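You operate a simulated robot arm through the tools that you are given. There is no shell and no other tool.

You run a simulated robot arm. Do the job below in one go: nothing can be reset, and whatever is moved stays where it is left.

Task
Plug the column in, set the drag knob by the card, free the brake and crank one turn clockwise.
Fine: plugs and card lie on the yellow table; grey plug to grey socket; stop with the yellow mark where it began, within two fingers' width.

It is judged by the outcome, as a careful person would: the job done as asked, and still so three seconds after it is handed in. It fails if anything else is knocked over, pushed out of place, dropped, spilled or broken.

Robot
A 6-joint arm with a fingered hand, fixed in place. Base frame: the origin is on the floor under the middle of its stand, x ahead of it, y to its left, z up. Readings come in mm, rad, newtons and seconds.
It reaches about 1346 mm from its shoulder. Its first joint turns from -2.601 to 2.601 rad. Payload 3.5 kg.
The tool frame sits at the grasp point between the pads (the TCP): z along the fingers, y along the line on which they close. The tips reach 26 mm beyond it. The gripper opens to 132 mm; its body begins 73 mm behind the TCP. The gripper is a hand of 4 fingers: y runs from the thumb to the fingers, the wrist lies at [0, 0, -234] in the tool frame.
Orientation is that of the tool frame in the base frame, as a unit quaternion [w, x, y, z]. With the fingers straight down and closing along the base's y, the tool's x points along the base's -x, its y along +y and its z along -z.

Tools
- The arm moves only by the tool servo_tool. Its argument "commands" is a list of rows, each an object of numbers (a shift or turn left out is 0): "tx", "ty", "tz": the shift along the base's x, y, z in mm; "wx", "wy", "wz": the turn, a rotation vector about the base's x, y, z in rad. In form: [{"tx": .., "ty": .., "tz": .., "wx": .., "wy": .., "wz": ..}, ...]. A call has 1 to 20 rows; each row shifts and turns the commanded pose from where the row before left it. Each row takes 0.2 s and may step no farther than 50 mm and 0.15 rad from the row before; otherwise, the whole call is refused. A pose out of reach is approached as far as the arm can. The call stops where the force on the tool passes 90 N (or 10 N more than at its start, if that is more) or the arm is blocked; 0.2 s more then pass. In this call time passes only in rows, and 0.2 s behind the last. The reply holds the time, the measured pose of the TCP, the force on the tool along the base axes, the opening and the grip force, in the units named above and with some noise, with the torque about the TCP (base axes, N m) and any sound that the robot's microphone picked up.
- Cameras (640 x 400 px; columns grow to the right, rows downward): "scene" is fixed at [220.6, 651.6, 1369.5]; the picture's right is [-0.85, -0.52, 0.00], its down [-0.17, 0.28, -0.94] and it looks along [0.49, -0.81, -0.33] (base axes); focal length 314 px, centre (320, 200). "wrist" rides on the gripper at [68, 2, -97] in the tool frame; the picture's right is [-0.03, 1.00, 0.00], its down [-0.82, -0.02, -0.58] and it looks along [-0.58, -0.01, 0.82] (tool axes); focal length 270 px, centre (320, 200). There is no depth. A picture from a camera that has moved, and an enlarged one, comes with that camera's place and axes in the base frame and with its lens.
- grab_frame(camera): a new picture of that camera. It takes no simulated time.
- raise_lower(by): slides the trunk up (or, below 0, down) by that many mm; the arm rides with it, the base frame stays. It gives what a move gives, with no picture.
- finger_targets(finger1, finger2, finger3, thumb_bend): sets how far each is bent, from 0 (flat) to 1 (curled in); at 0.3 the hand is open as for a grip, at 0.7 the pads meet at the TCP. One left out holds its place. A second passes; each finger stops where it meets its share of the squeeze, and holds until it gets a number again. It is the only way to open and close the hand. It gives what a move gives, with no picture; readings hold the bend of each and the force on the fingers (four entries, about 0 where the hand has none), thumb and palm.
- inspect(camera, box): a new picture of the part [left, top, right, bottom] of that camera's present view, enlarged. It takes no simulated time.
- sign_off(): hands the job in; it is judged then, once.

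Nothing tells you positions but the pictures and the camera data. Unless the task says otherwise, let go and move clear before handing in.

The tools are called after ">>>" as a command line: name --argument value ..., lists and objects as JSON in quotes. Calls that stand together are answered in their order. servo_tool: Moves the arm, as the interface text tells. Its arguments: {"type":"object","properties":{"commands":{"type":"array"}},"required":["commands"]} The other tools are called the same way: raise_lower (by) moves the trunk up or down; finger_targets (finger1, finger2, finger3, thumb_bend) moves the fingers one by one; grab_frame (camera) takes a picture; inspect (camera, box) takes an enlarged picture of a part of a camera's view; sign_off () hands the job in.

At the start:

```text
clock: 0.0
tool_pos: [371.2, -596.6, 1067.7]
ee_rot: [-0.001, 0.0, 1.0, -0.001]
wrist_force: [0.0, 0.2, 0.0]
ft_torque: [-0.01, 0.0, 0.03]
width: 132.0
gripper_force: 0.2
shape: jaw
bend: [0.3, 0.3, 0.3, 0.3]
finger forces: [0.1, 0.1, 0.0, 0.0, 0.0, 0.0]
trunk travel left (down, up): [-967.0, 3.0]
```

scene: 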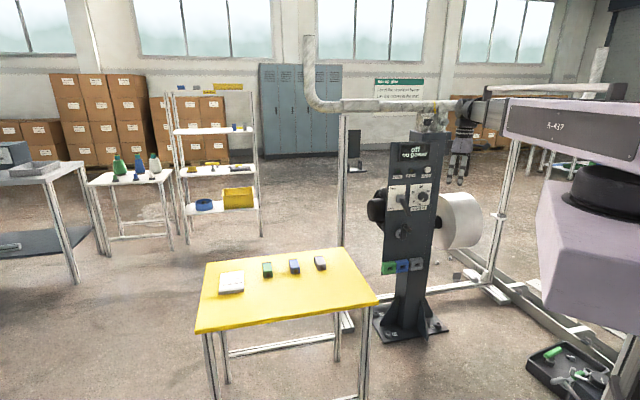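
wrist: 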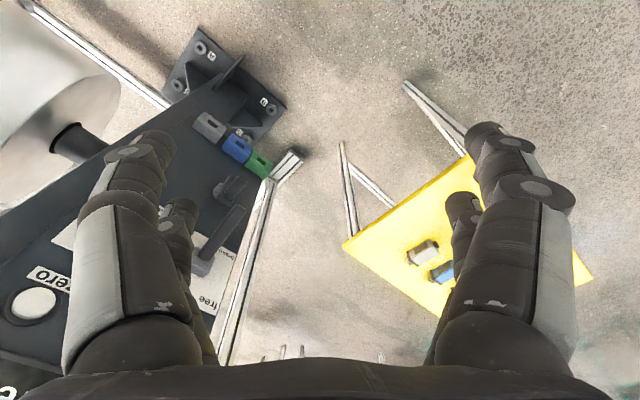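

I see a yellow table with a card and three plugs (green, blue, grey), and a dark column with a panel, sockets and a crank behind it. I'll look closer at everything before moving.

>>> inspect --camera "scene" --box '[360, 90, 480, 345]'

>>> inspect --camera "scene" --box '[200, 240, 380, 340]'

>>> inspect --camera "scene" --box '[360, 130, 460, 210]'

>>> inspect --camera "scene" --box '[370, 200, 450, 290]'

>>> inspect --camera "scene" --box '[210, 260, 260, 300]'

>>> inspect --camera "wrist" --box '[0, 0, 320, 400]'

```text
1.57 times, centred on (420, 218) of scene
camera zoom: at [220.6, 651.6, 1369.5], right [-0.85, -0.52, 0.0], down [-0.17, 0.28, -0.94], along [0.49, -0.81, -0.33], focal length 493 px, centre (163, 172)
```

zoom: 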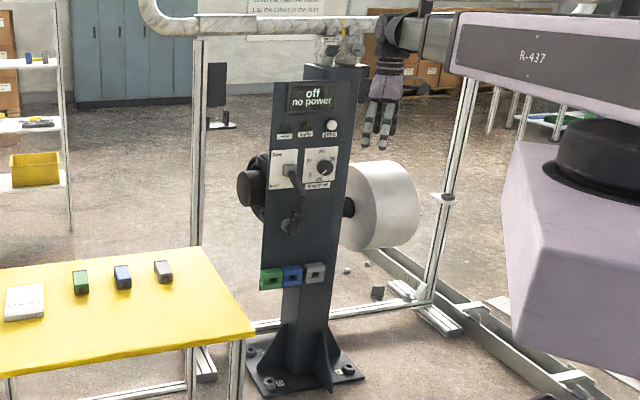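

```text
3.56 times, centred on (290, 290) of scene
camera zoom: at [220.6, 651.6, 1369.5], right [-0.85, -0.52, 0.0], down [-0.17, 0.28, -0.94], along [0.49, -0.81, -0.33], focal length 1118 px, centre (427, -120)
```

zoom: 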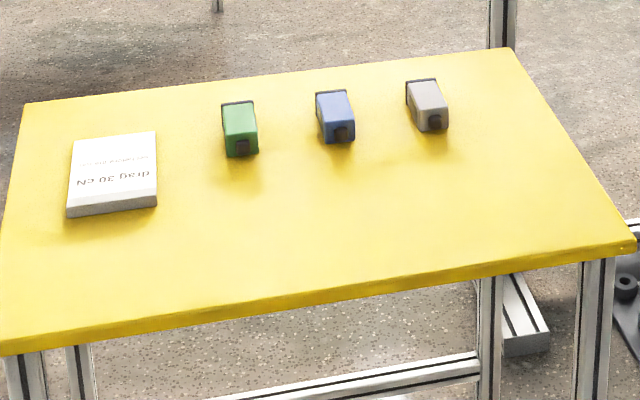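

```text
5.00 times, centred on (410, 170) of scene
camera zoom: at [220.6, 651.6, 1369.5], right [-0.85, -0.52, 0.0], down [-0.17, 0.28, -0.94], along [0.49, -0.81, -0.33], focal length 1572 px, centre (-130, 350)
```

zoom: 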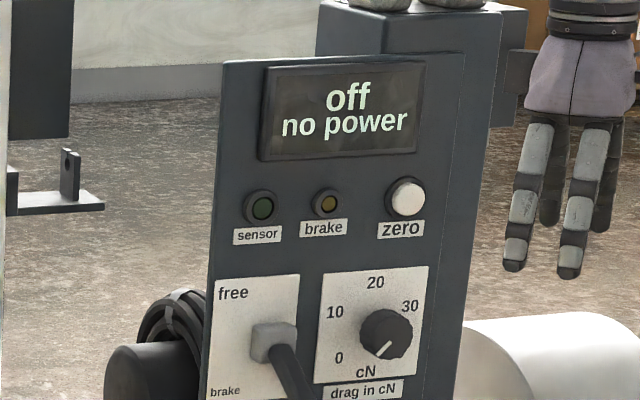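

```text
4.44 times, centred on (410, 245) of scene
camera zoom: at [220.6, 651.6, 1369.5], right [-0.85, -0.52, 0.0], down [-0.17, 0.28, -0.94], along [0.49, -0.81, -0.33], focal length 1398 px, centre (-80, 0)
```

zoom: 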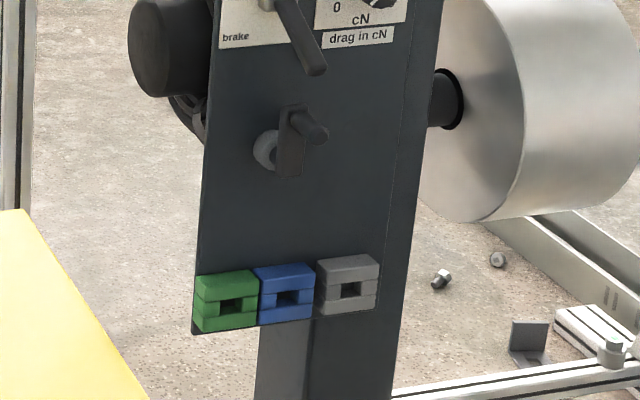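

```text
10.00 times, centred on (235, 280) of scene
camera zoom: at [220.6, 651.6, 1369.5], right [-0.85, -0.52, 0.0], down [-0.17, 0.28, -0.94], along [0.49, -0.81, -0.33], focal length 3145 px, centre (1170, -600)
```

zoom: 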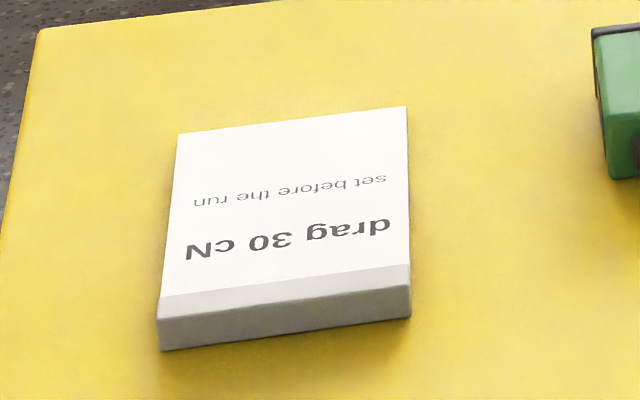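

```text
1.00 times, centred on (160, 200) of wrist (not enlarged: the box is as wide or as high as the picture)
camera zoom: at [304.3, -595.7, 1164.6], right [0.03, 1.0, 0.0], down [0.82, -0.02, 0.58], along [0.58, -0.01, -0.82], focal length 270 px, centre (480, 200)
```

zoom: 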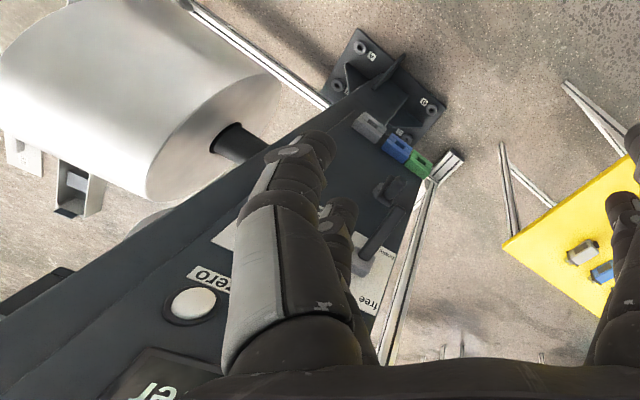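

The card reads "drag 30 cN", and the sockets, knob, brake lever and crank are on the slanted panel. I'll zoom in further on each part and on the plugs.

>>> inspect --camera "scene" --box '[380, 180, 420, 205]'

>>> inspect --camera "scene" --box '[384, 215, 424, 245]'

>>> inspect --camera "scene" --box '[378, 250, 428, 280]'

>>> inspect --camera "scene" --box '[304, 250, 336, 275]'

>>> inspect --camera "wrist" --box '[390, 220, 470, 300]'

>>> inspect --camera "wrist" --box '[180, 100, 280, 180]'

>>> inspect --camera "wrist" --box '[180, 160, 280, 300]'

>>> inspect --camera "scene" --box '[360, 70, 440, 105]'

>>> inspect --camera "scene" --box '[360, 170, 500, 260]'

```text
16.00 times, centred on (400, 192) of scene
camera zoom: at [220.6, 651.6, 1369.5], right [-0.85, -0.52, 0.0], down [-0.17, 0.28, -0.94], along [0.49, -0.81, -0.33], focal length 5032 px, centre (-960, 320)
```

zoom: 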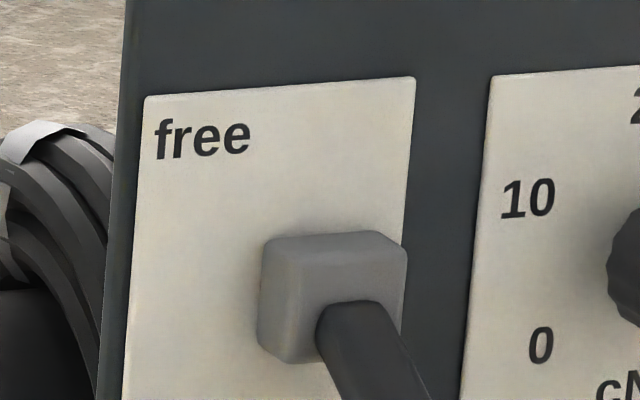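

```text
13.33 times, centred on (404, 230) of scene
camera zoom: at [220.6, 651.6, 1369.5], right [-0.85, -0.52, 0.0], down [-0.17, 0.28, -0.94], along [0.49, -0.81, -0.33], focal length 4193 px, centre (-800, -200)
```

zoom: 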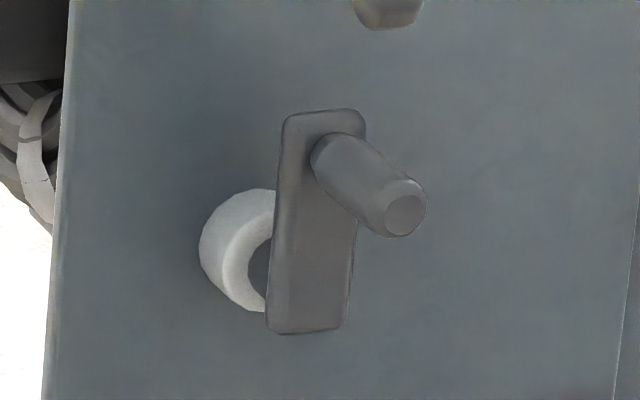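

```text
12.80 times, centred on (403, 265) of scene
camera zoom: at [220.6, 651.6, 1369.5], right [-0.85, -0.52, 0.0], down [-0.17, 0.28, -0.94], along [0.49, -0.81, -0.33], focal length 4026 px, centre (-742, -632)
```

zoom: 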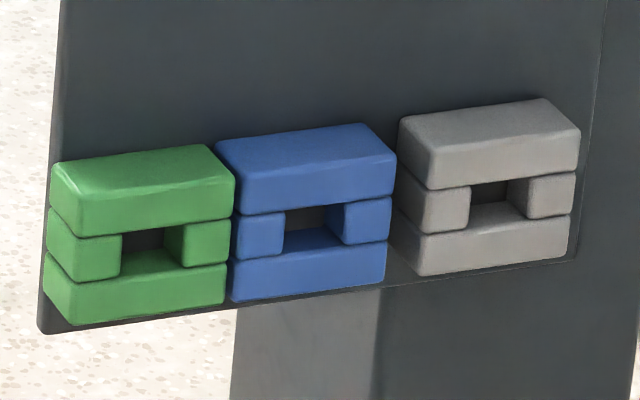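

```text
16.00 times, centred on (320, 262) of scene
camera zoom: at [220.6, 651.6, 1369.5], right [-0.85, -0.52, 0.0], down [-0.17, 0.28, -0.94], along [0.49, -0.81, -0.33], focal length 5032 px, centre (320, -800)
```

zoom: 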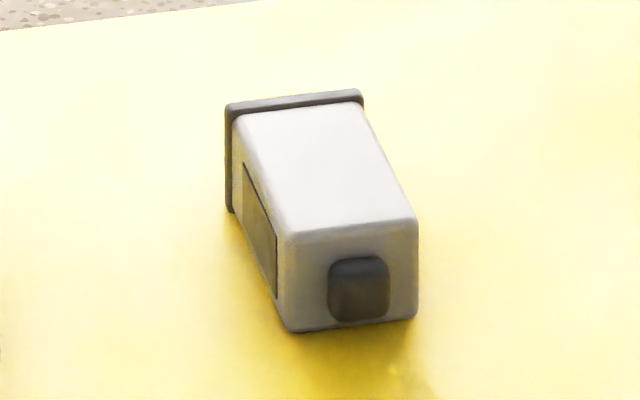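

```text
5.00 times, centred on (430, 260) of wrist
camera zoom: at [304.3, -595.7, 1164.6], right [0.03, 1.0, 0.0], down [0.82, -0.02, 0.58], along [0.58, -0.01, -0.82], focal length 1351 px, centre (-230, -100)
```

zoom: 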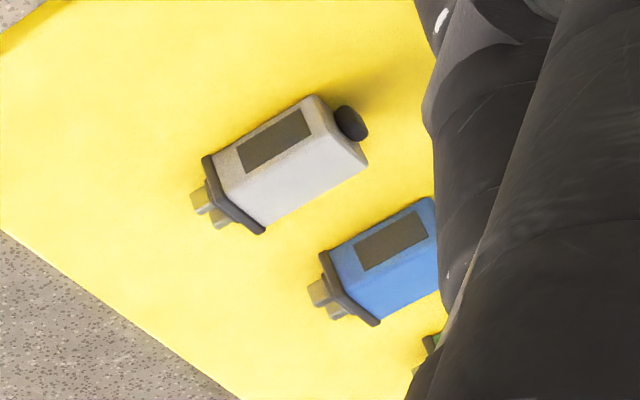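

```text
5.00 times, centred on (230, 140) of wrist
camera zoom: at [304.3, -595.7, 1164.6], right [0.03, 1.0, 0.0], down [0.82, -0.02, 0.58], along [0.58, -0.01, -0.82], focal length 1351 px, centre (770, 500)
```

zoom: 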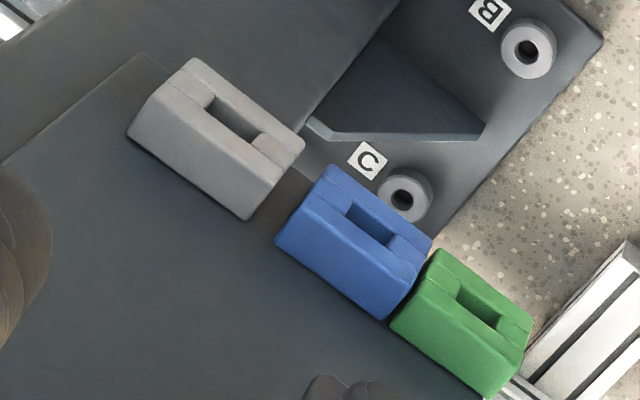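

```text
2.86 times, centred on (230, 230) of wrist
camera zoom: at [304.3, -595.7, 1164.6], right [0.03, 1.0, 0.0], down [0.82, -0.02, 0.58], along [0.58, -0.01, -0.82], focal length 772 px, centre (577, 114)
```

zoom: 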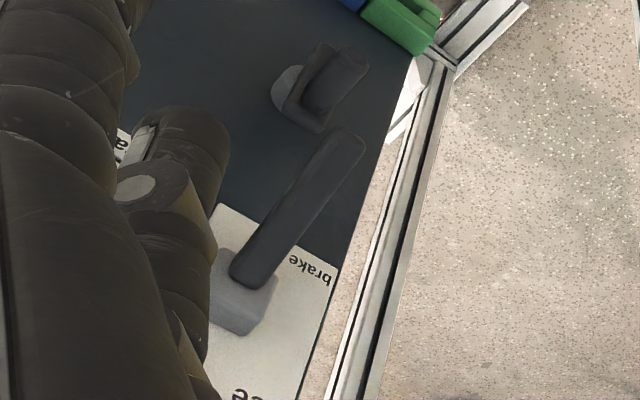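

```text
8.00 times, centred on (400, 88) of scene
camera zoom: at [220.6, 651.6, 1369.5], right [-0.85, -0.52, 0.0], down [-0.17, 0.28, -0.94], along [0.49, -0.81, -0.33], focal length 2516 px, centre (-320, 1100)
```

zoom: 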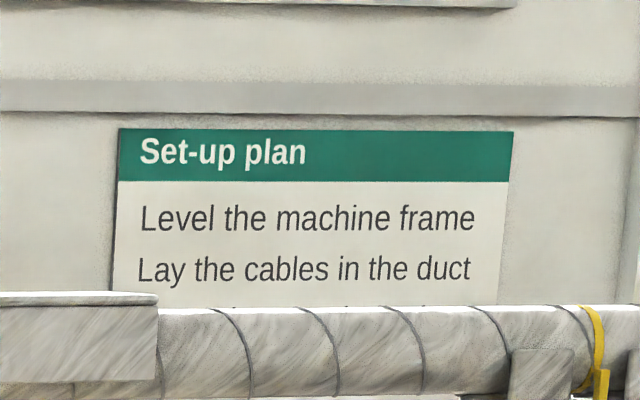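

```text
4.44 times, centred on (430, 215) of scene
camera zoom: at [220.6, 651.6, 1369.5], right [-0.85, -0.52, 0.0], down [-0.17, 0.28, -0.94], along [0.49, -0.81, -0.33], focal length 1398 px, centre (-169, 133)
```

zoom: 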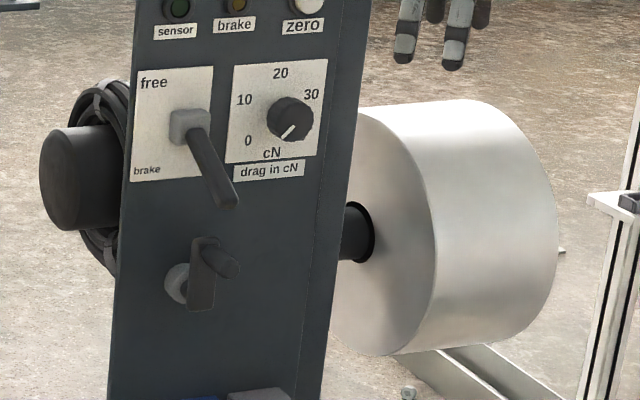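

The panel faces the robot and the plug's prongs already point roughly toward it. No yellow mark is visible yet, so next I'll study the hand, then move the wrist camera in front of the panel.

>>> inspect --camera "scene" --box '[435, 90, 495, 190]'

>>> inspect --camera "scene" --box '[440, 170, 500, 260]'

>>> finger_targets --finger1 0.6

>>> grab_frame --camera "wrist"

```text
4.00 times, centred on (465, 140) of scene
camera zoom: at [220.6, 651.6, 1369.5], right [-0.85, -0.52, 0.0], down [-0.17, 0.28, -0.94], along [0.49, -0.81, -0.33], focal length 1258 px, centre (-260, 440)
```

zoom: 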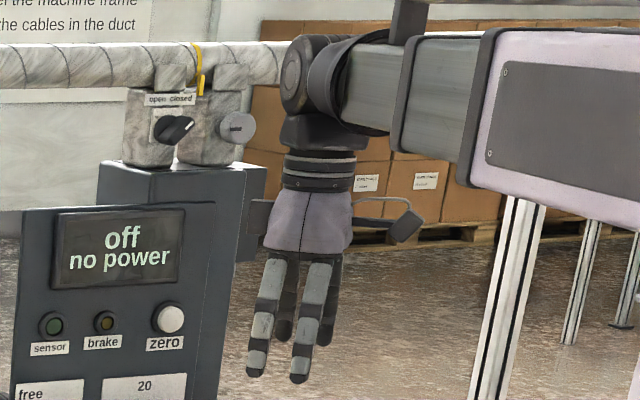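

```text
4.44 times, centred on (470, 215) of scene
camera zoom: at [220.6, 651.6, 1369.5], right [-0.85, -0.52, 0.0], down [-0.17, 0.28, -0.94], along [0.49, -0.81, -0.33], focal length 1398 px, centre (-347, 133)
```

zoom: 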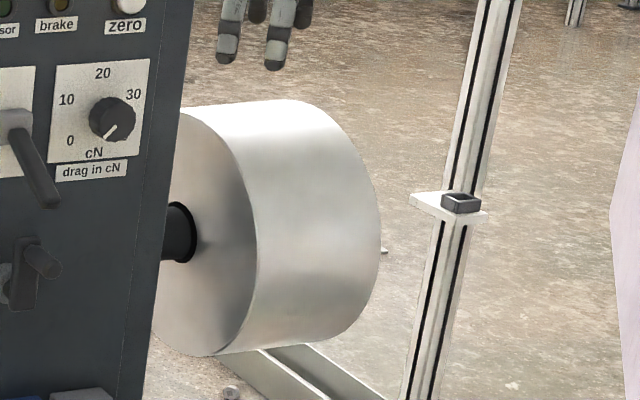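

```text
clock: 1.0
tool_pos: [371.1, -596.0, 1068.3]
ee_rot: [0.001, 0.001, 1.0, 0.0]
wrist_force: [0.8, -0.4, 0.0]
ft_torque: [-0.02, 0.0, 0.02]
width: 83.1
gripper_force: 0.1
shape: fingers
bend: [0.6, 0.3, 0.3, 0.3]
finger forces: [0.1, 0.1, 0.0, 0.0, 0.0, 0.0]
trunk travel left (down, up): [-967.0, 3.0]
```

```text
taken
camera wrist: at [304.2, -595.6, 1164.6], right [0.03, 1.0, 0.0], down [0.82, -0.02, 0.58], along [0.58, -0.01, -0.82], focal length 270 px, centre (320, 200)
```

wrist: 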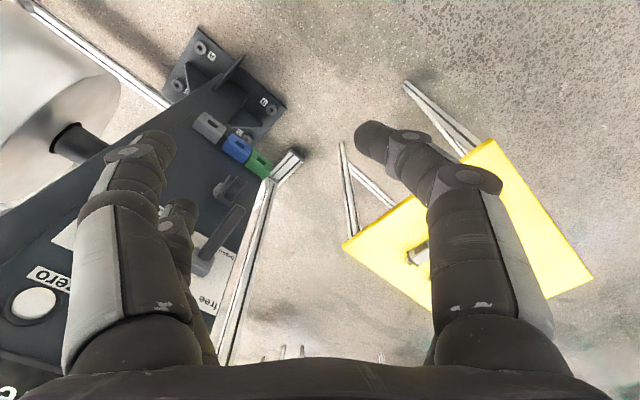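

Finger 1 is the camera-side finger on the +y side. I'll identify the others before using them.

>>> finger_targets --finger1 0.3 --finger2 0.6

>>> grab_frame --camera "wrist"

>>> finger_targets --finger2 0.3 --finger3 0.6

>>> grab_frame --camera "wrist"

>>> finger_targets --finger3 0.3 --thumb_bend 0.6

>>> grab_frame --camera "wrist"

```text
clock: 2.0
tool_pos: [371.2, -595.9, 1069.2]
ee_rot: [0.0, 0.001, 1.0, 0.001]
wrist_force: [0.4, 0.7, -0.2]
ft_torque: [-0.02, -0.01, 0.02]
width: 132.8
gripper_force: 0.1
shape: fingers
bend: [0.3, 0.6, 0.3, 0.3]
finger forces: [0.0, 0.0, 0.0, 0.0, 0.0, 0.1]
trunk travel left (down, up): [-967.0, 3.0]
```

```text
taken
camera wrist: at [304.2, -595.7, 1164.6], right [0.03, 1.0, 0.0], down [0.82, -0.02, 0.58], along [0.58, -0.01, -0.82], focal length 270 px, centre (320, 200)
```

wrist: 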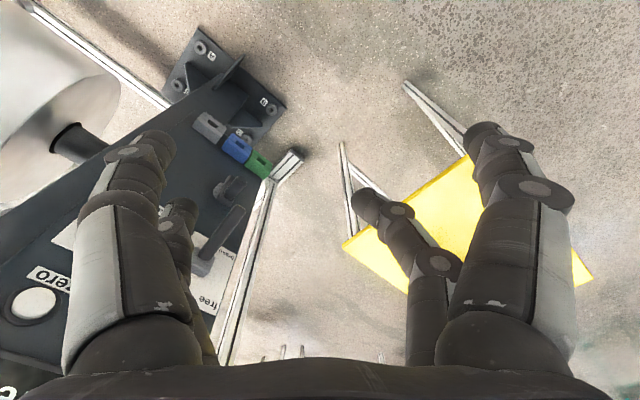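

```text
clock: 3.0
tool_pos: [372.7, -595.7, 1068.5]
ee_rot: [0.001, 0.001, 1.0, 0.001]
wrist_force: [-0.6, -0.4, 0.5]
ft_torque: [0.0, -0.01, -0.04]
width: 132.3
gripper_force: 0.0
shape: fingers
bend: [0.3, 0.3, 0.6, 0.3]
finger forces: [0.0, 0.0, 0.1, 0.0, 0.0, 0.1]
trunk travel left (down, up): [-967.0, 3.0]
```

```text
taken
camera wrist: at [304.3, -595.7, 1164.6], right [0.03, 1.0, 0.0], down [0.82, -0.02, 0.58], along [0.58, -0.01, -0.82], focal length 270 px, centre (320, 200)
```

wrist: 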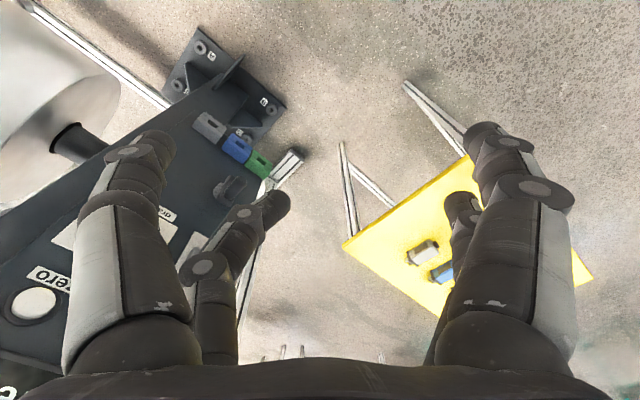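

```text
clock: 4.0
tool_pos: [372.8, -596.5, 1068.1]
ee_rot: [0.0, 0.0, 1.0, 0.0]
wrist_force: [0.0, -0.2, 0.1]
ft_torque: [-0.01, 0.0, 0.03]
width: 82.5
gripper_force: 0.0
shape: fingers
bend: [0.3, 0.3, 0.3, 0.6]
finger forces: [0.0, 0.1, 0.1, 0.0, 0.0, 0.0]
trunk travel left (down, up): [-967.0, 3.0]
```

```text
taken
camera wrist: at [304.3, -595.7, 1164.6], right [0.03, 1.0, 0.0], down [0.82, -0.02, 0.58], along [0.58, -0.01, -0.82], focal length 270 px, centre (320, 200)
```

wrist: 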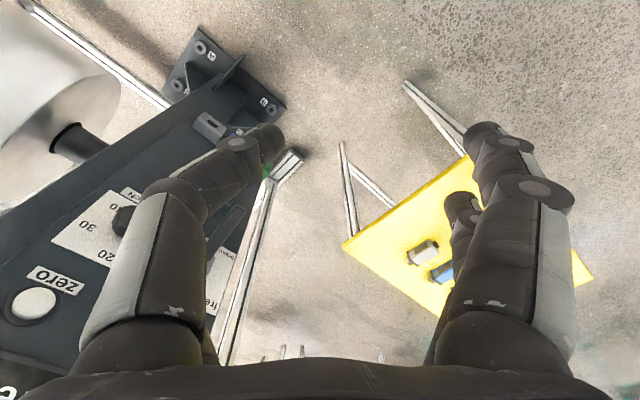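

Fingers 1 and 2 are on the +y side; finger 3 and the thumb are on the -y side. Now I'll turn the hand toward the panel and pitch it up so the wrist camera sees the panel face on.

>>> finger_targets --thumb_bend 0.3

>>> servo_tool --commands '[{"wz": -0.134}, {"wz": -0.134}, {"wz": -0.134}, {"wz": -0.134}, {"wz": -0.134}, {"wx": -0.08, "wy": -0.102}, {"wx": -0.08, "wy": -0.102}, {"wx": -0.08, "wy": -0.102}, {"wx": -0.08, "wy": -0.102}, {"wx": -0.08, "wy": -0.102}, {"wx": -0.08, "wy": -0.102}]'

>>> grab_frame --camera "wrist"

>>> grab_frame --camera "scene"

```text
clock: 5.0
tool_pos: [371.4, -596.0, 1068.7]
ee_rot: [0.0, -0.001, 1.0, 0.0]
wrist_force: [-0.5, -0.2, -0.1]
ft_torque: [0.01, -0.02, 0.02]
width: 132.2
gripper_force: 0.1
shape: fingers
bend: [0.3, 0.3, 0.3, 0.3]
finger forces: [0.0, 0.1, 0.1, 0.0, 0.0, 0.1]
trunk travel left (down, up): [-967.0, 3.0]
```

```text
clock: 7.4
tool_pos: [371.0, -596.4, 1135.9]
ee_rot: [0.359, 0.305, 0.874, -0.123]
wrist_force: [0.8, 0.7, 0.1]
ft_torque: [0.03, -0.01, -0.02]
width: 132.7
gripper_force: 0.1
shape: fingers
bend: [0.3, 0.3, 0.3, 0.3]
finger forces: [0.1, 0.0, 0.0, 0.0, 0.0, 0.1]
out of reach, approached as far as the arm can: row 7, 8, 9, 10, 11
trunk travel left (down, up): [-967.0, 3.0]
```

```text
taken
camera wrist: at [281.6, -523.6, 1156.0], right [0.63, 0.77, 0.02], down [0.12, -0.13, 0.98], along [0.76, -0.62, -0.18], focal length 270 px, centre (320, 200)
```

wrist: 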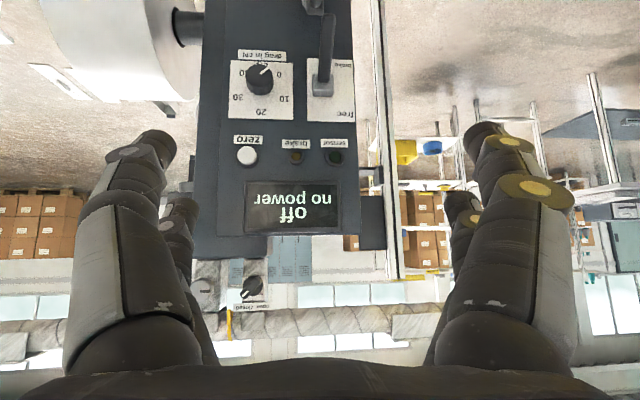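

```text
taken
```

scene: 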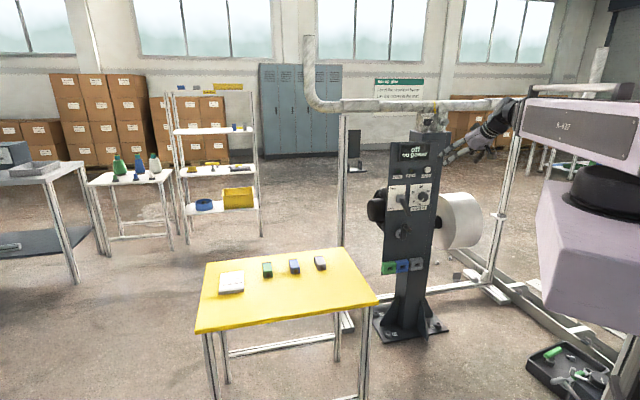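

The camera now faces the panel (its picture is upside down). I'll lower the trunk to bring it level with the controls.

>>> raise_lower --by -330

>>> grab_frame --camera "wrist"

>>> grab_frame --camera "scene"

```text
clock: 10.7
tool_pos: [372.5, -596.7, 805.7]
ee_rot: [0.358, 0.304, 0.874, -0.122]
wrist_force: [0.1, -0.2, 0.0]
ft_torque: [-0.05, 0.0, 0.01]
width: 132.4
gripper_force: 0.0
shape: fingers
bend: [0.3, 0.3, 0.3, 0.3]
finger forces: [0.1, 0.0, 0.0, 0.0, 0.1, 0.1]
trunk travel left (down, up): [-637.0, 333.0]
```

```text
taken
camera wrist: at [282.0, -523.8, 825.8], right [0.63, 0.77, 0.02], down [0.12, -0.13, 0.98], along [0.76, -0.62, -0.18], focal length 270 px, centre (320, 200)
```

wrist: 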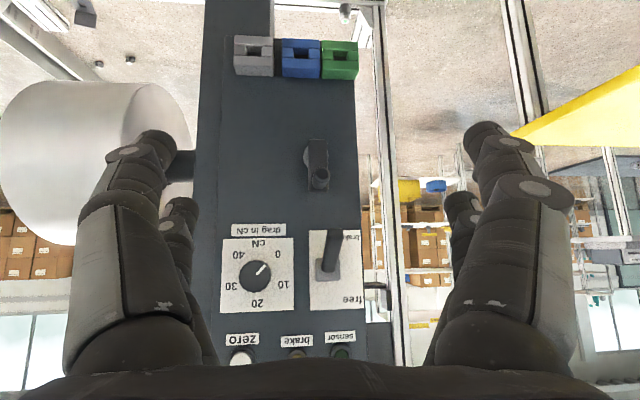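

```text
taken
```

scene: 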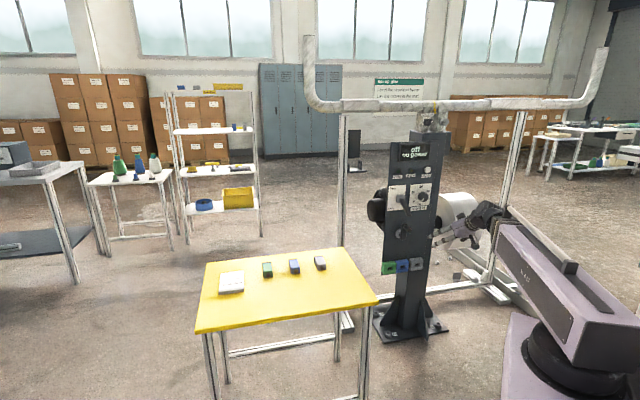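

A clear view of the whole panel. I'll zoom in on the knob, lever, crank, sockets and drum.

>>> inspect --camera "wrist" --box '[215, 225, 300, 315]'

>>> inspect --camera "wrist" --box '[300, 130, 380, 310]'

>>> inspect --camera "wrist" --box '[220, 25, 370, 90]'

>>> inspect --camera "wrist" --box '[0, 70, 210, 260]'

>>> inspect --camera "wrist" --box '[280, 120, 360, 200]'

```text
4.44 times, centred on (258, 270) of wrist
camera zoom: at [282.0, -523.8, 825.8], right [0.63, 0.77, 0.02], down [0.12, -0.13, 0.98], along [0.76, -0.62, -0.18], focal length 1201 px, centre (598, -111)
```

zoom: 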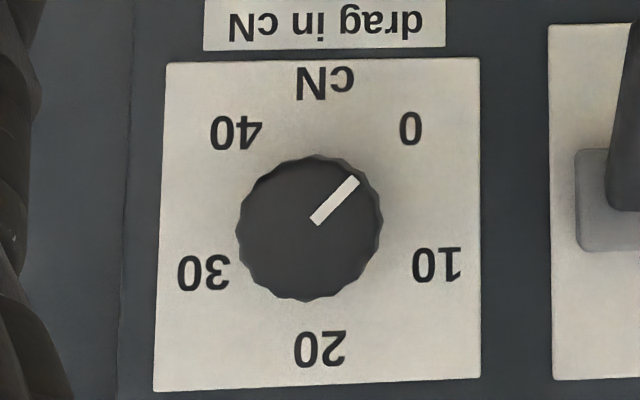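

```text
2.22 times, centred on (340, 220) of wrist
camera zoom: at [282.0, -523.8, 825.8], right [0.63, 0.77, 0.02], down [0.12, -0.13, 0.98], along [0.76, -0.62, -0.18], focal length 601 px, centre (276, 156)
```

zoom: 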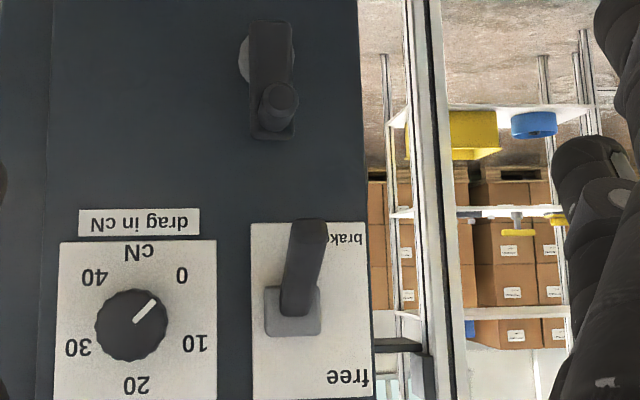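

```text
4.27 times, centred on (295, 58) of wrist
camera zoom: at [282.0, -523.8, 825.8], right [0.63, 0.77, 0.02], down [0.12, -0.13, 0.98], along [0.76, -0.62, -0.18], focal length 1153 px, centre (427, 808)
```

zoom: 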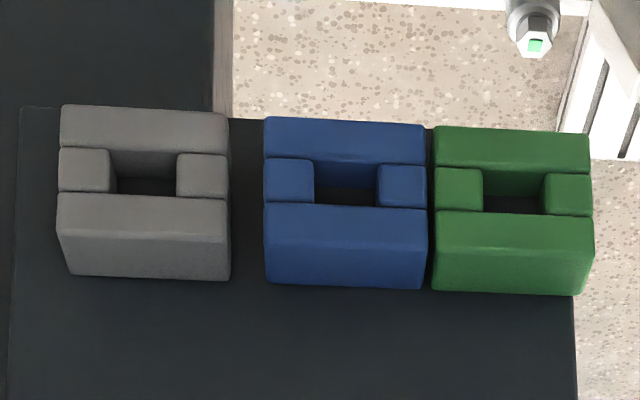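

```text
2.11 times, centred on (105, 165) of wrist
camera zoom: at [282.0, -523.8, 825.8], right [0.63, 0.77, 0.02], down [0.12, -0.13, 0.98], along [0.76, -0.62, -0.18], focal length 569 px, centre (773, 274)
```

zoom: 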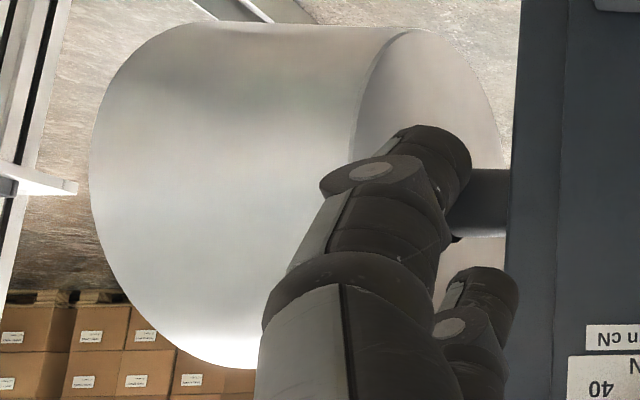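

```text
5.00 times, centred on (320, 160) of wrist
camera zoom: at [282.0, -523.8, 825.8], right [0.63, 0.77, 0.02], down [0.12, -0.13, 0.98], along [0.76, -0.62, -0.18], focal length 1351 px, centre (320, 400)
```

zoom: 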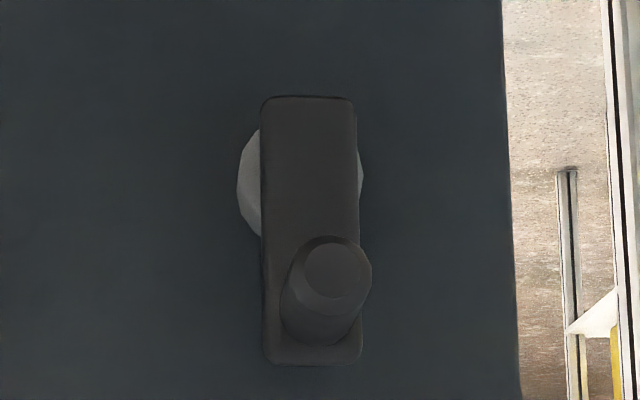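

Everything appears to be yawed about 45° (table, plug and panel all match). I'll square the camera to the panel and take two views with a known sideways shift to measure distances.

>>> servo_tool --commands '[{"wz": -0.117}]'

>>> inspect --camera "wrist" --box '[180, 20, 400, 380]'

>>> inspect --camera "wrist" --box '[210, 20, 370, 120]'

>>> inspect --camera "wrist" --box '[210, 220, 370, 320]'

>>> inspect --camera "wrist" --box '[210, 120, 370, 220]'

```text
clock: 11.1
tool_pos: [371.4, -597.8, 806.0]
ee_rot: [0.349, 0.355, 0.855, -0.143]
wrist_force: [0.3, -0.2, -0.4]
ft_torque: [0.01, 0.04, 0.01]
width: 132.5
gripper_force: 0.2
shape: fingers
bend: [0.3, 0.3, 0.3, 0.3]
finger forces: [0.1, 0.0, 0.0, 0.0, 0.1, 0.1]
trunk travel left (down, up): [-637.0, 333.0]
```

```text
1.11 times, centred on (290, 200) of wrist
camera zoom: at [290.8, -514.2, 825.8], right [0.72, 0.69, 0.02], down [0.11, -0.14, 0.98], along [0.69, -0.71, -0.18], focal length 300 px, centre (353, 200)
```

zoom: 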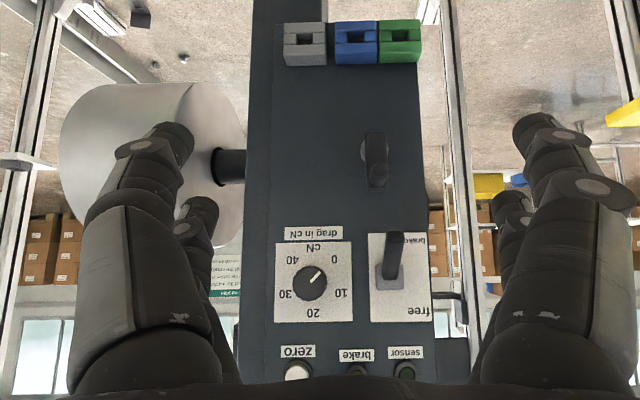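

```text
4.00 times, centred on (290, 70) of wrist
camera zoom: at [290.8, -514.2, 825.8], right [0.72, 0.69, 0.02], down [0.11, -0.14, 0.98], along [0.69, -0.71, -0.18], focal length 1081 px, centre (440, 720)
```

zoom: 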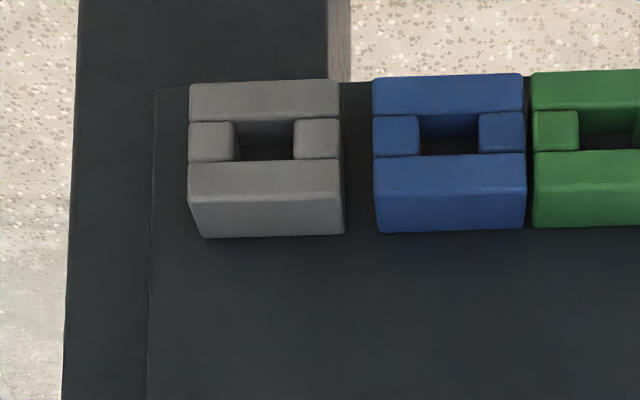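

```text
4.00 times, centred on (290, 270) of wrist
camera zoom: at [290.8, -514.2, 825.8], right [0.72, 0.69, 0.02], down [0.11, -0.14, 0.98], along [0.69, -0.71, -0.18], focal length 1081 px, centre (440, -80)
```

zoom: 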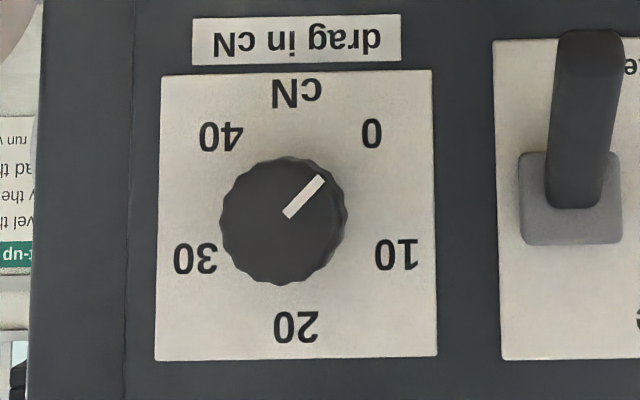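

```text
4.00 times, centred on (290, 170) of wrist
camera zoom: at [290.8, -514.2, 825.8], right [0.72, 0.69, 0.02], down [0.11, -0.14, 0.98], along [0.69, -0.71, -0.18], focal length 1081 px, centre (440, 320)
```

zoom: 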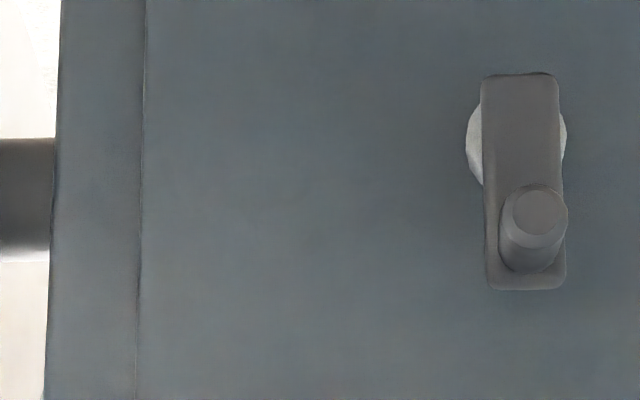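

The plate now looks square, so the panel normal is at 45°. Now the second view, shifted 150 mm sideways.

>>> servo_tool --commands '[{"tx": 35.36, "ty": 35.36}, {"tx": 35.36, "ty": 35.36}, {"tx": 35.36, "ty": 35.36}]'

>>> inspect --camera "wrist" --box '[110, 220, 270, 320]'

>>> inspect --camera "wrist" --box '[130, 20, 290, 120]'

>>> inspect --camera "wrist" --box '[160, 120, 320, 220]'

>>> grab_frame --camera "wrist"

```text
clock: 11.8
tool_pos: [477.6, -489.3, 804.4]
ee_rot: [0.349, 0.356, 0.855, -0.143]
wrist_force: [0.3, -0.4, 0.1]
ft_torque: [0.0, -0.03, 0.0]
width: 132.6
gripper_force: 0.1
shape: fingers
bend: [0.3, 0.3, 0.3, 0.3]
finger forces: [0.0, 0.1, 0.0, 0.1, 0.1, 0.0]
trunk travel left (down, up): [-637.0, 333.0]
```

```text
4.00 times, centred on (190, 270) of wrist
camera zoom: at [398.6, -407.2, 825.8], right [0.72, 0.69, 0.02], down [0.11, -0.14, 0.98], along [0.68, -0.71, -0.18], focal length 1081 px, centre (840, -80)
```

zoom: 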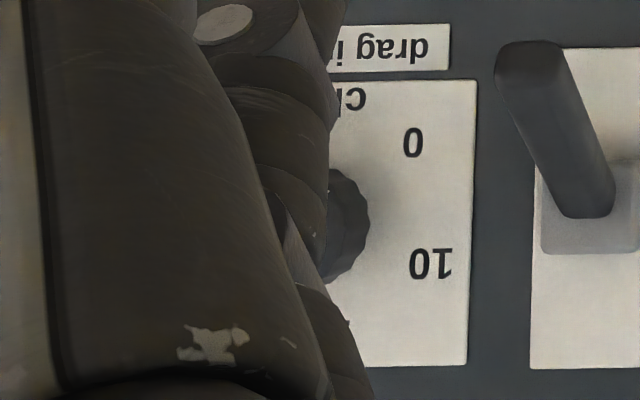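

```text
4.00 times, centred on (210, 70) of wrist
camera zoom: at [398.6, -407.2, 825.8], right [0.72, 0.69, 0.02], down [0.11, -0.14, 0.98], along [0.68, -0.71, -0.18], focal length 1081 px, centre (760, 720)
```

zoom: 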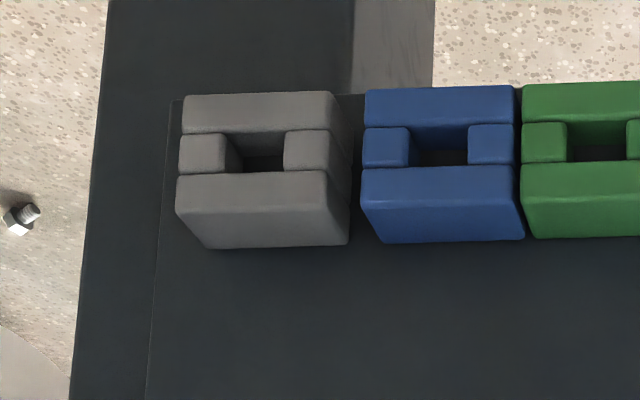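

```text
4.00 times, centred on (240, 170) of wrist
camera zoom: at [398.6, -407.2, 825.8], right [0.72, 0.69, 0.02], down [0.11, -0.14, 0.98], along [0.68, -0.71, -0.18], focal length 1081 px, centre (640, 320)
```

zoom: 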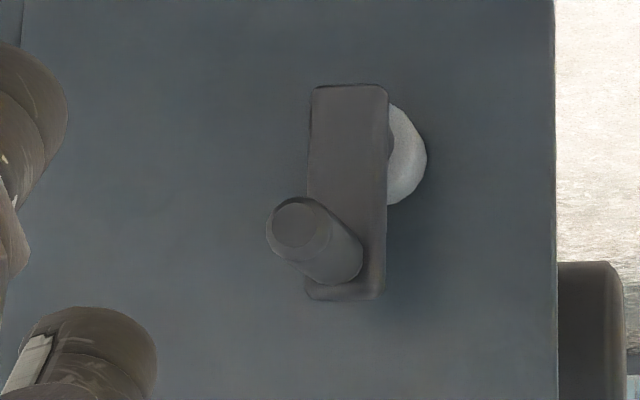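

```text
taken
camera wrist: at [398.6, -407.2, 825.8], right [0.72, 0.69, 0.02], down [0.11, -0.14, 0.98], along [0.68, -0.71, -0.18], focal length 270 px, centre (320, 200)
```

wrist: 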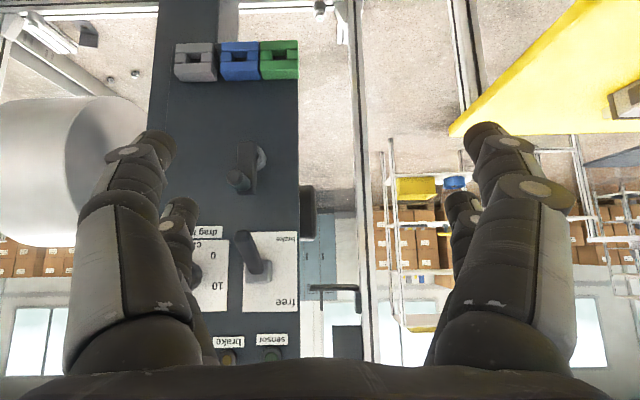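

From the two views I get: panel plane x−y≈1467 mm, knob axis z≈864, lever tip z≈806, crank axis z≈660 with its handle at the top, and grey socket at about (547, −883, 470). Now I'll go over the grey plug with the fingers straight down.

>>> servo_tool --commands '[{"tz": 45}, {"tz": 45}, {"tx": 42, "ty": 15, "wx": 0.0686, "wy": 0.0686}, {"tx": 42, "ty": 15, "wx": 0.0686, "wy": 0.0686}, {"tx": 42, "ty": 15, "wx": 0.0686, "wy": 0.0686}, {"tx": 42, "ty": 15, "wx": 0.0686, "wy": 0.0686}, {"tx": 42, "ty": 15, "wx": 0.0686, "wy": 0.0686}, {"tx": 42, "ty": 15, "wx": 0.0686, "wy": 0.0686}, {"tx": 42, "ty": 15, "wx": 0.0686, "wy": 0.0686}, {"tx": 42, "ty": 15, "wx": 0.0686, "wy": 0.0686}]'

>>> grab_frame --camera "wrist"

>>> grab_frame --camera "scene"

```text
clock: 14.1
tool_pos: [814.1, -374.0, 739.4]
ee_rot: [-0.001, 0.384, 0.924, 0.001]
wrist_force: [-0.4, 0.2, 0.0]
ft_torque: [-0.03, -0.03, 0.0]
width: 132.6
gripper_force: 0.1
shape: fingers
bend: [0.3, 0.3, 0.3, 0.3]
finger forces: [0.1, 0.0, 0.0, 0.0, 0.1, 0.0]
out of reach, approached as far as the arm can: row 1, 2, 3, 4, 5, 6, 7, 8, 10
trunk travel left (down, up): [-637.0, 333.0]
```

```text
taken
camera wrist: at [769.0, -324.0, 834.7], right [0.73, 0.69, 0.0], down [0.56, -0.59, 0.58], along [0.4, -0.42, -0.82], focal length 270 px, centre (320, 200)
```

wrist: 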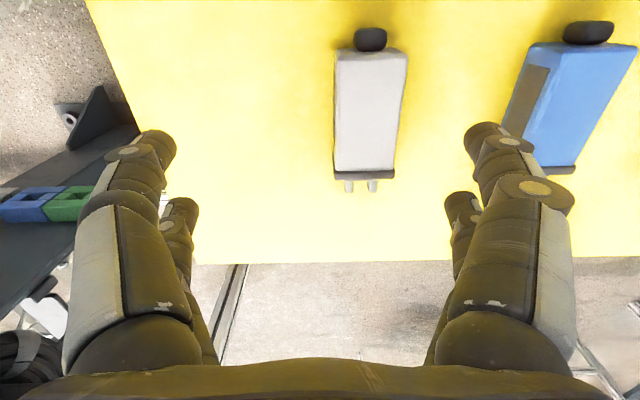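

```text
taken
```

scene: 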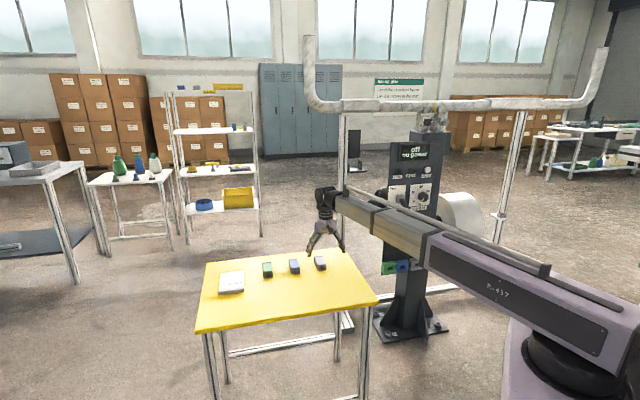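

The boom stays level, so height comes only from the trunk lift. The plug's prongs point along the insertion direction; I'll zoom for exact pixel positions.

>>> inspect --camera "wrist" --box '[300, 20, 440, 210]'

>>> inspect --camera "scene" --box '[300, 180, 370, 280]'

```text
2.11 times, centred on (370, 115) of wrist
camera zoom: at [769.0, -324.0, 834.7], right [0.73, 0.69, 0.0], down [0.56, -0.59, 0.58], along [0.4, -0.42, -0.82], focal length 569 px, centre (215, 379)
```

zoom: 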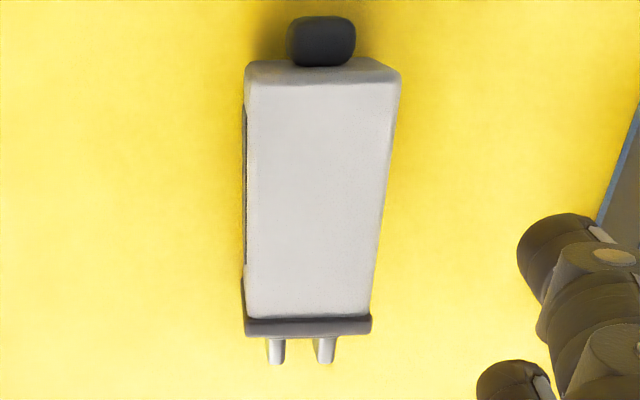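

```text
4.00 times, centred on (335, 230) of scene
camera zoom: at [220.6, 651.6, 1369.5], right [-0.85, -0.52, 0.0], down [-0.17, 0.28, -0.94], along [0.49, -0.81, -0.33], focal length 1258 px, centre (260, 80)
```

zoom: 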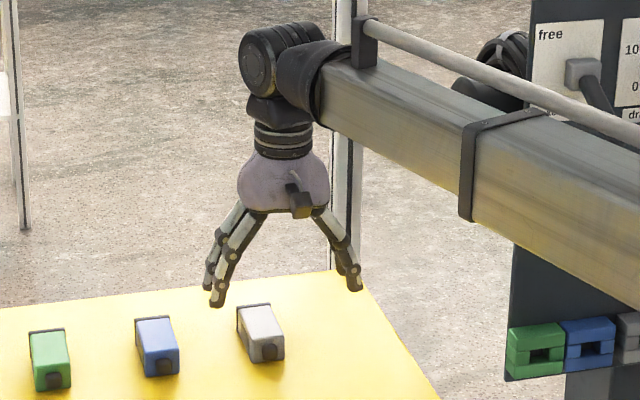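

The plug is about 36 mm wide and 63 mm long, centred near (825, −343) with its top at z≈684. I'll move over it and narrow the fingers to stay clear of the blue plug.

>>> servo_tool --commands '[{"tx": 10, "ty": 30.4}]'

>>> finger_targets --finger1 0.46 --finger2 0.46 --finger3 0.46 --thumb_bend 0.46

>>> grab_frame --camera "wrist"

>>> inspect --camera "scene" --box '[270, 200, 370, 290]'

```text
clock: 14.4
tool_pos: [824.3, -342.9, 738.0]
ee_rot: [0.0, 0.386, 0.923, 0.002]
wrist_force: [-0.2, -0.2, 0.2]
ft_torque: [0.02, -0.01, 0.01]
width: 132.5
gripper_force: 0.0
shape: fingers
bend: [0.3, 0.3, 0.3, 0.3]
finger forces: [0.1, 0.0, 0.0, 0.0, 0.0, 0.0]
trunk travel left (down, up): [-637.0, 333.0]
```

```text
clock: 15.4
tool_pos: [825.0, -343.0, 738.4]
ee_rot: [0.001, 0.384, 0.923, 0.0]
wrist_force: [-0.7, 0.1, 0.2]
ft_torque: [0.02, 0.0, -0.02]
width: 80.4
gripper_force: 0.0
shape: fingers
bend: [0.46, 0.46, 0.46, 0.46]
finger forces: [0.1, 0.0, 0.0, 0.0, 0.0, 0.0]
trunk travel left (down, up): [-637.0, 333.0]
```

```text
taken
camera wrist: at [779.0, -293.4, 834.6], right [0.73, 0.69, 0.0], down [0.56, -0.59, 0.58], along [0.4, -0.42, -0.82], focal length 270 px, centre (320, 200)
```

wrist: 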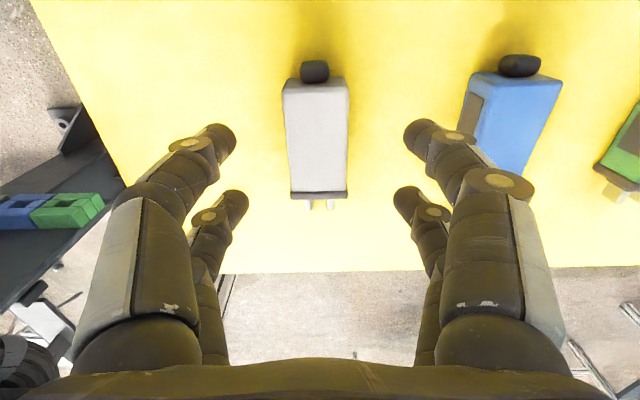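

```text
4.44 times, centred on (320, 245) of scene
camera zoom: at [220.6, 651.6, 1369.5], right [-0.85, -0.52, 0.0], down [-0.17, 0.28, -0.94], along [0.49, -0.81, -0.33], focal length 1398 px, centre (320, 0)
```

zoom: 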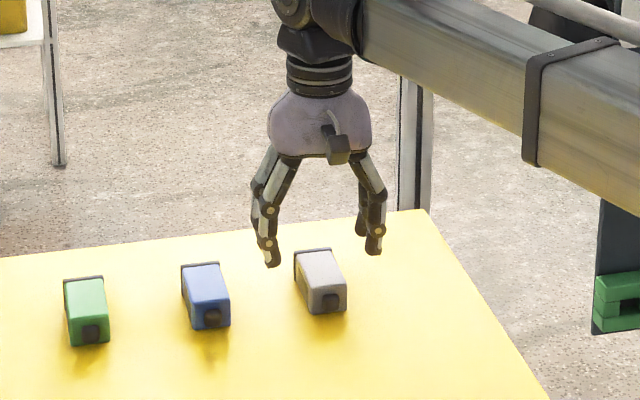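

The plug is centred between the fingers. I'll trim 1.5 mm sideways and lower the trunk toward it.

>>> servo_tool --commands '[{"tx": -1.1, "ty": -1.1}]'

>>> raise_lower --by -44

>>> grab_frame --camera "wrist"

>>> inspect --camera "scene" --box '[295, 230, 345, 280]'

```text
clock: 15.8
tool_pos: [823.2, -344.1, 737.9]
ee_rot: [0.0, 0.383, 0.924, 0.001]
wrist_force: [-0.1, 0.2, -1.1]
ft_torque: [-0.02, -0.02, -0.02]
width: 80.2
gripper_force: 0.0
shape: fingers
bend: [0.46, 0.46, 0.46, 0.46]
finger forces: [0.1, 0.1, 0.1, 0.1, 0.0, 0.0]
trunk travel left (down, up): [-637.0, 333.0]
```

```text
clock: 16.7
tool_pos: [823.8, -342.9, 693.8]
ee_rot: [0.0, 0.385, 0.923, 0.0]
wrist_force: [0.0, 0.7, -0.3]
ft_torque: [0.04, -0.03, 0.02]
width: 80.1
gripper_force: 0.0
shape: fingers
bend: [0.46, 0.46, 0.46, 0.46]
finger forces: [0.0, 0.1, 0.2, 0.0, 0.0, 0.0]
trunk travel left (down, up): [-593.0, 377.0]
```

```text
taken
camera wrist: at [777.6, -294.2, 790.6], right [0.73, 0.69, 0.0], down [0.56, -0.59, 0.58], along [0.4, -0.42, -0.82], focal length 270 px, centre (320, 200)
```

wrist: 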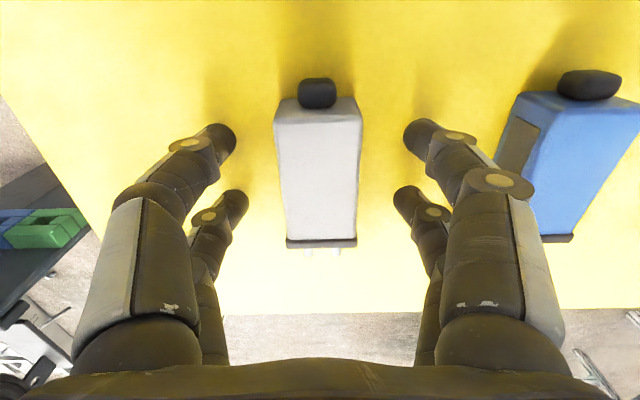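

```text
8.00 times, centred on (320, 255) of scene
camera zoom: at [220.6, 651.6, 1369.5], right [-0.85, -0.52, 0.0], down [-0.17, 0.28, -0.94], along [0.49, -0.81, -0.33], focal length 2516 px, centre (320, -240)
```

zoom: 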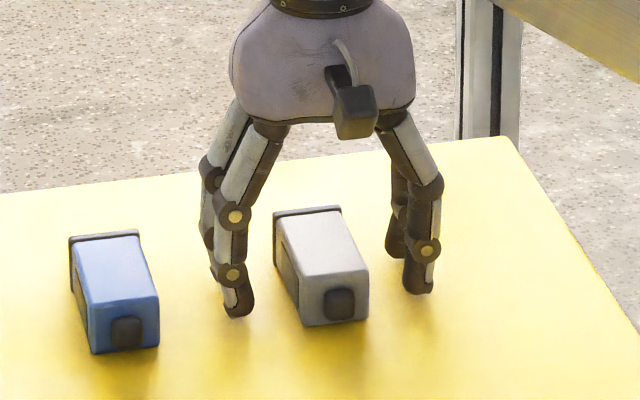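

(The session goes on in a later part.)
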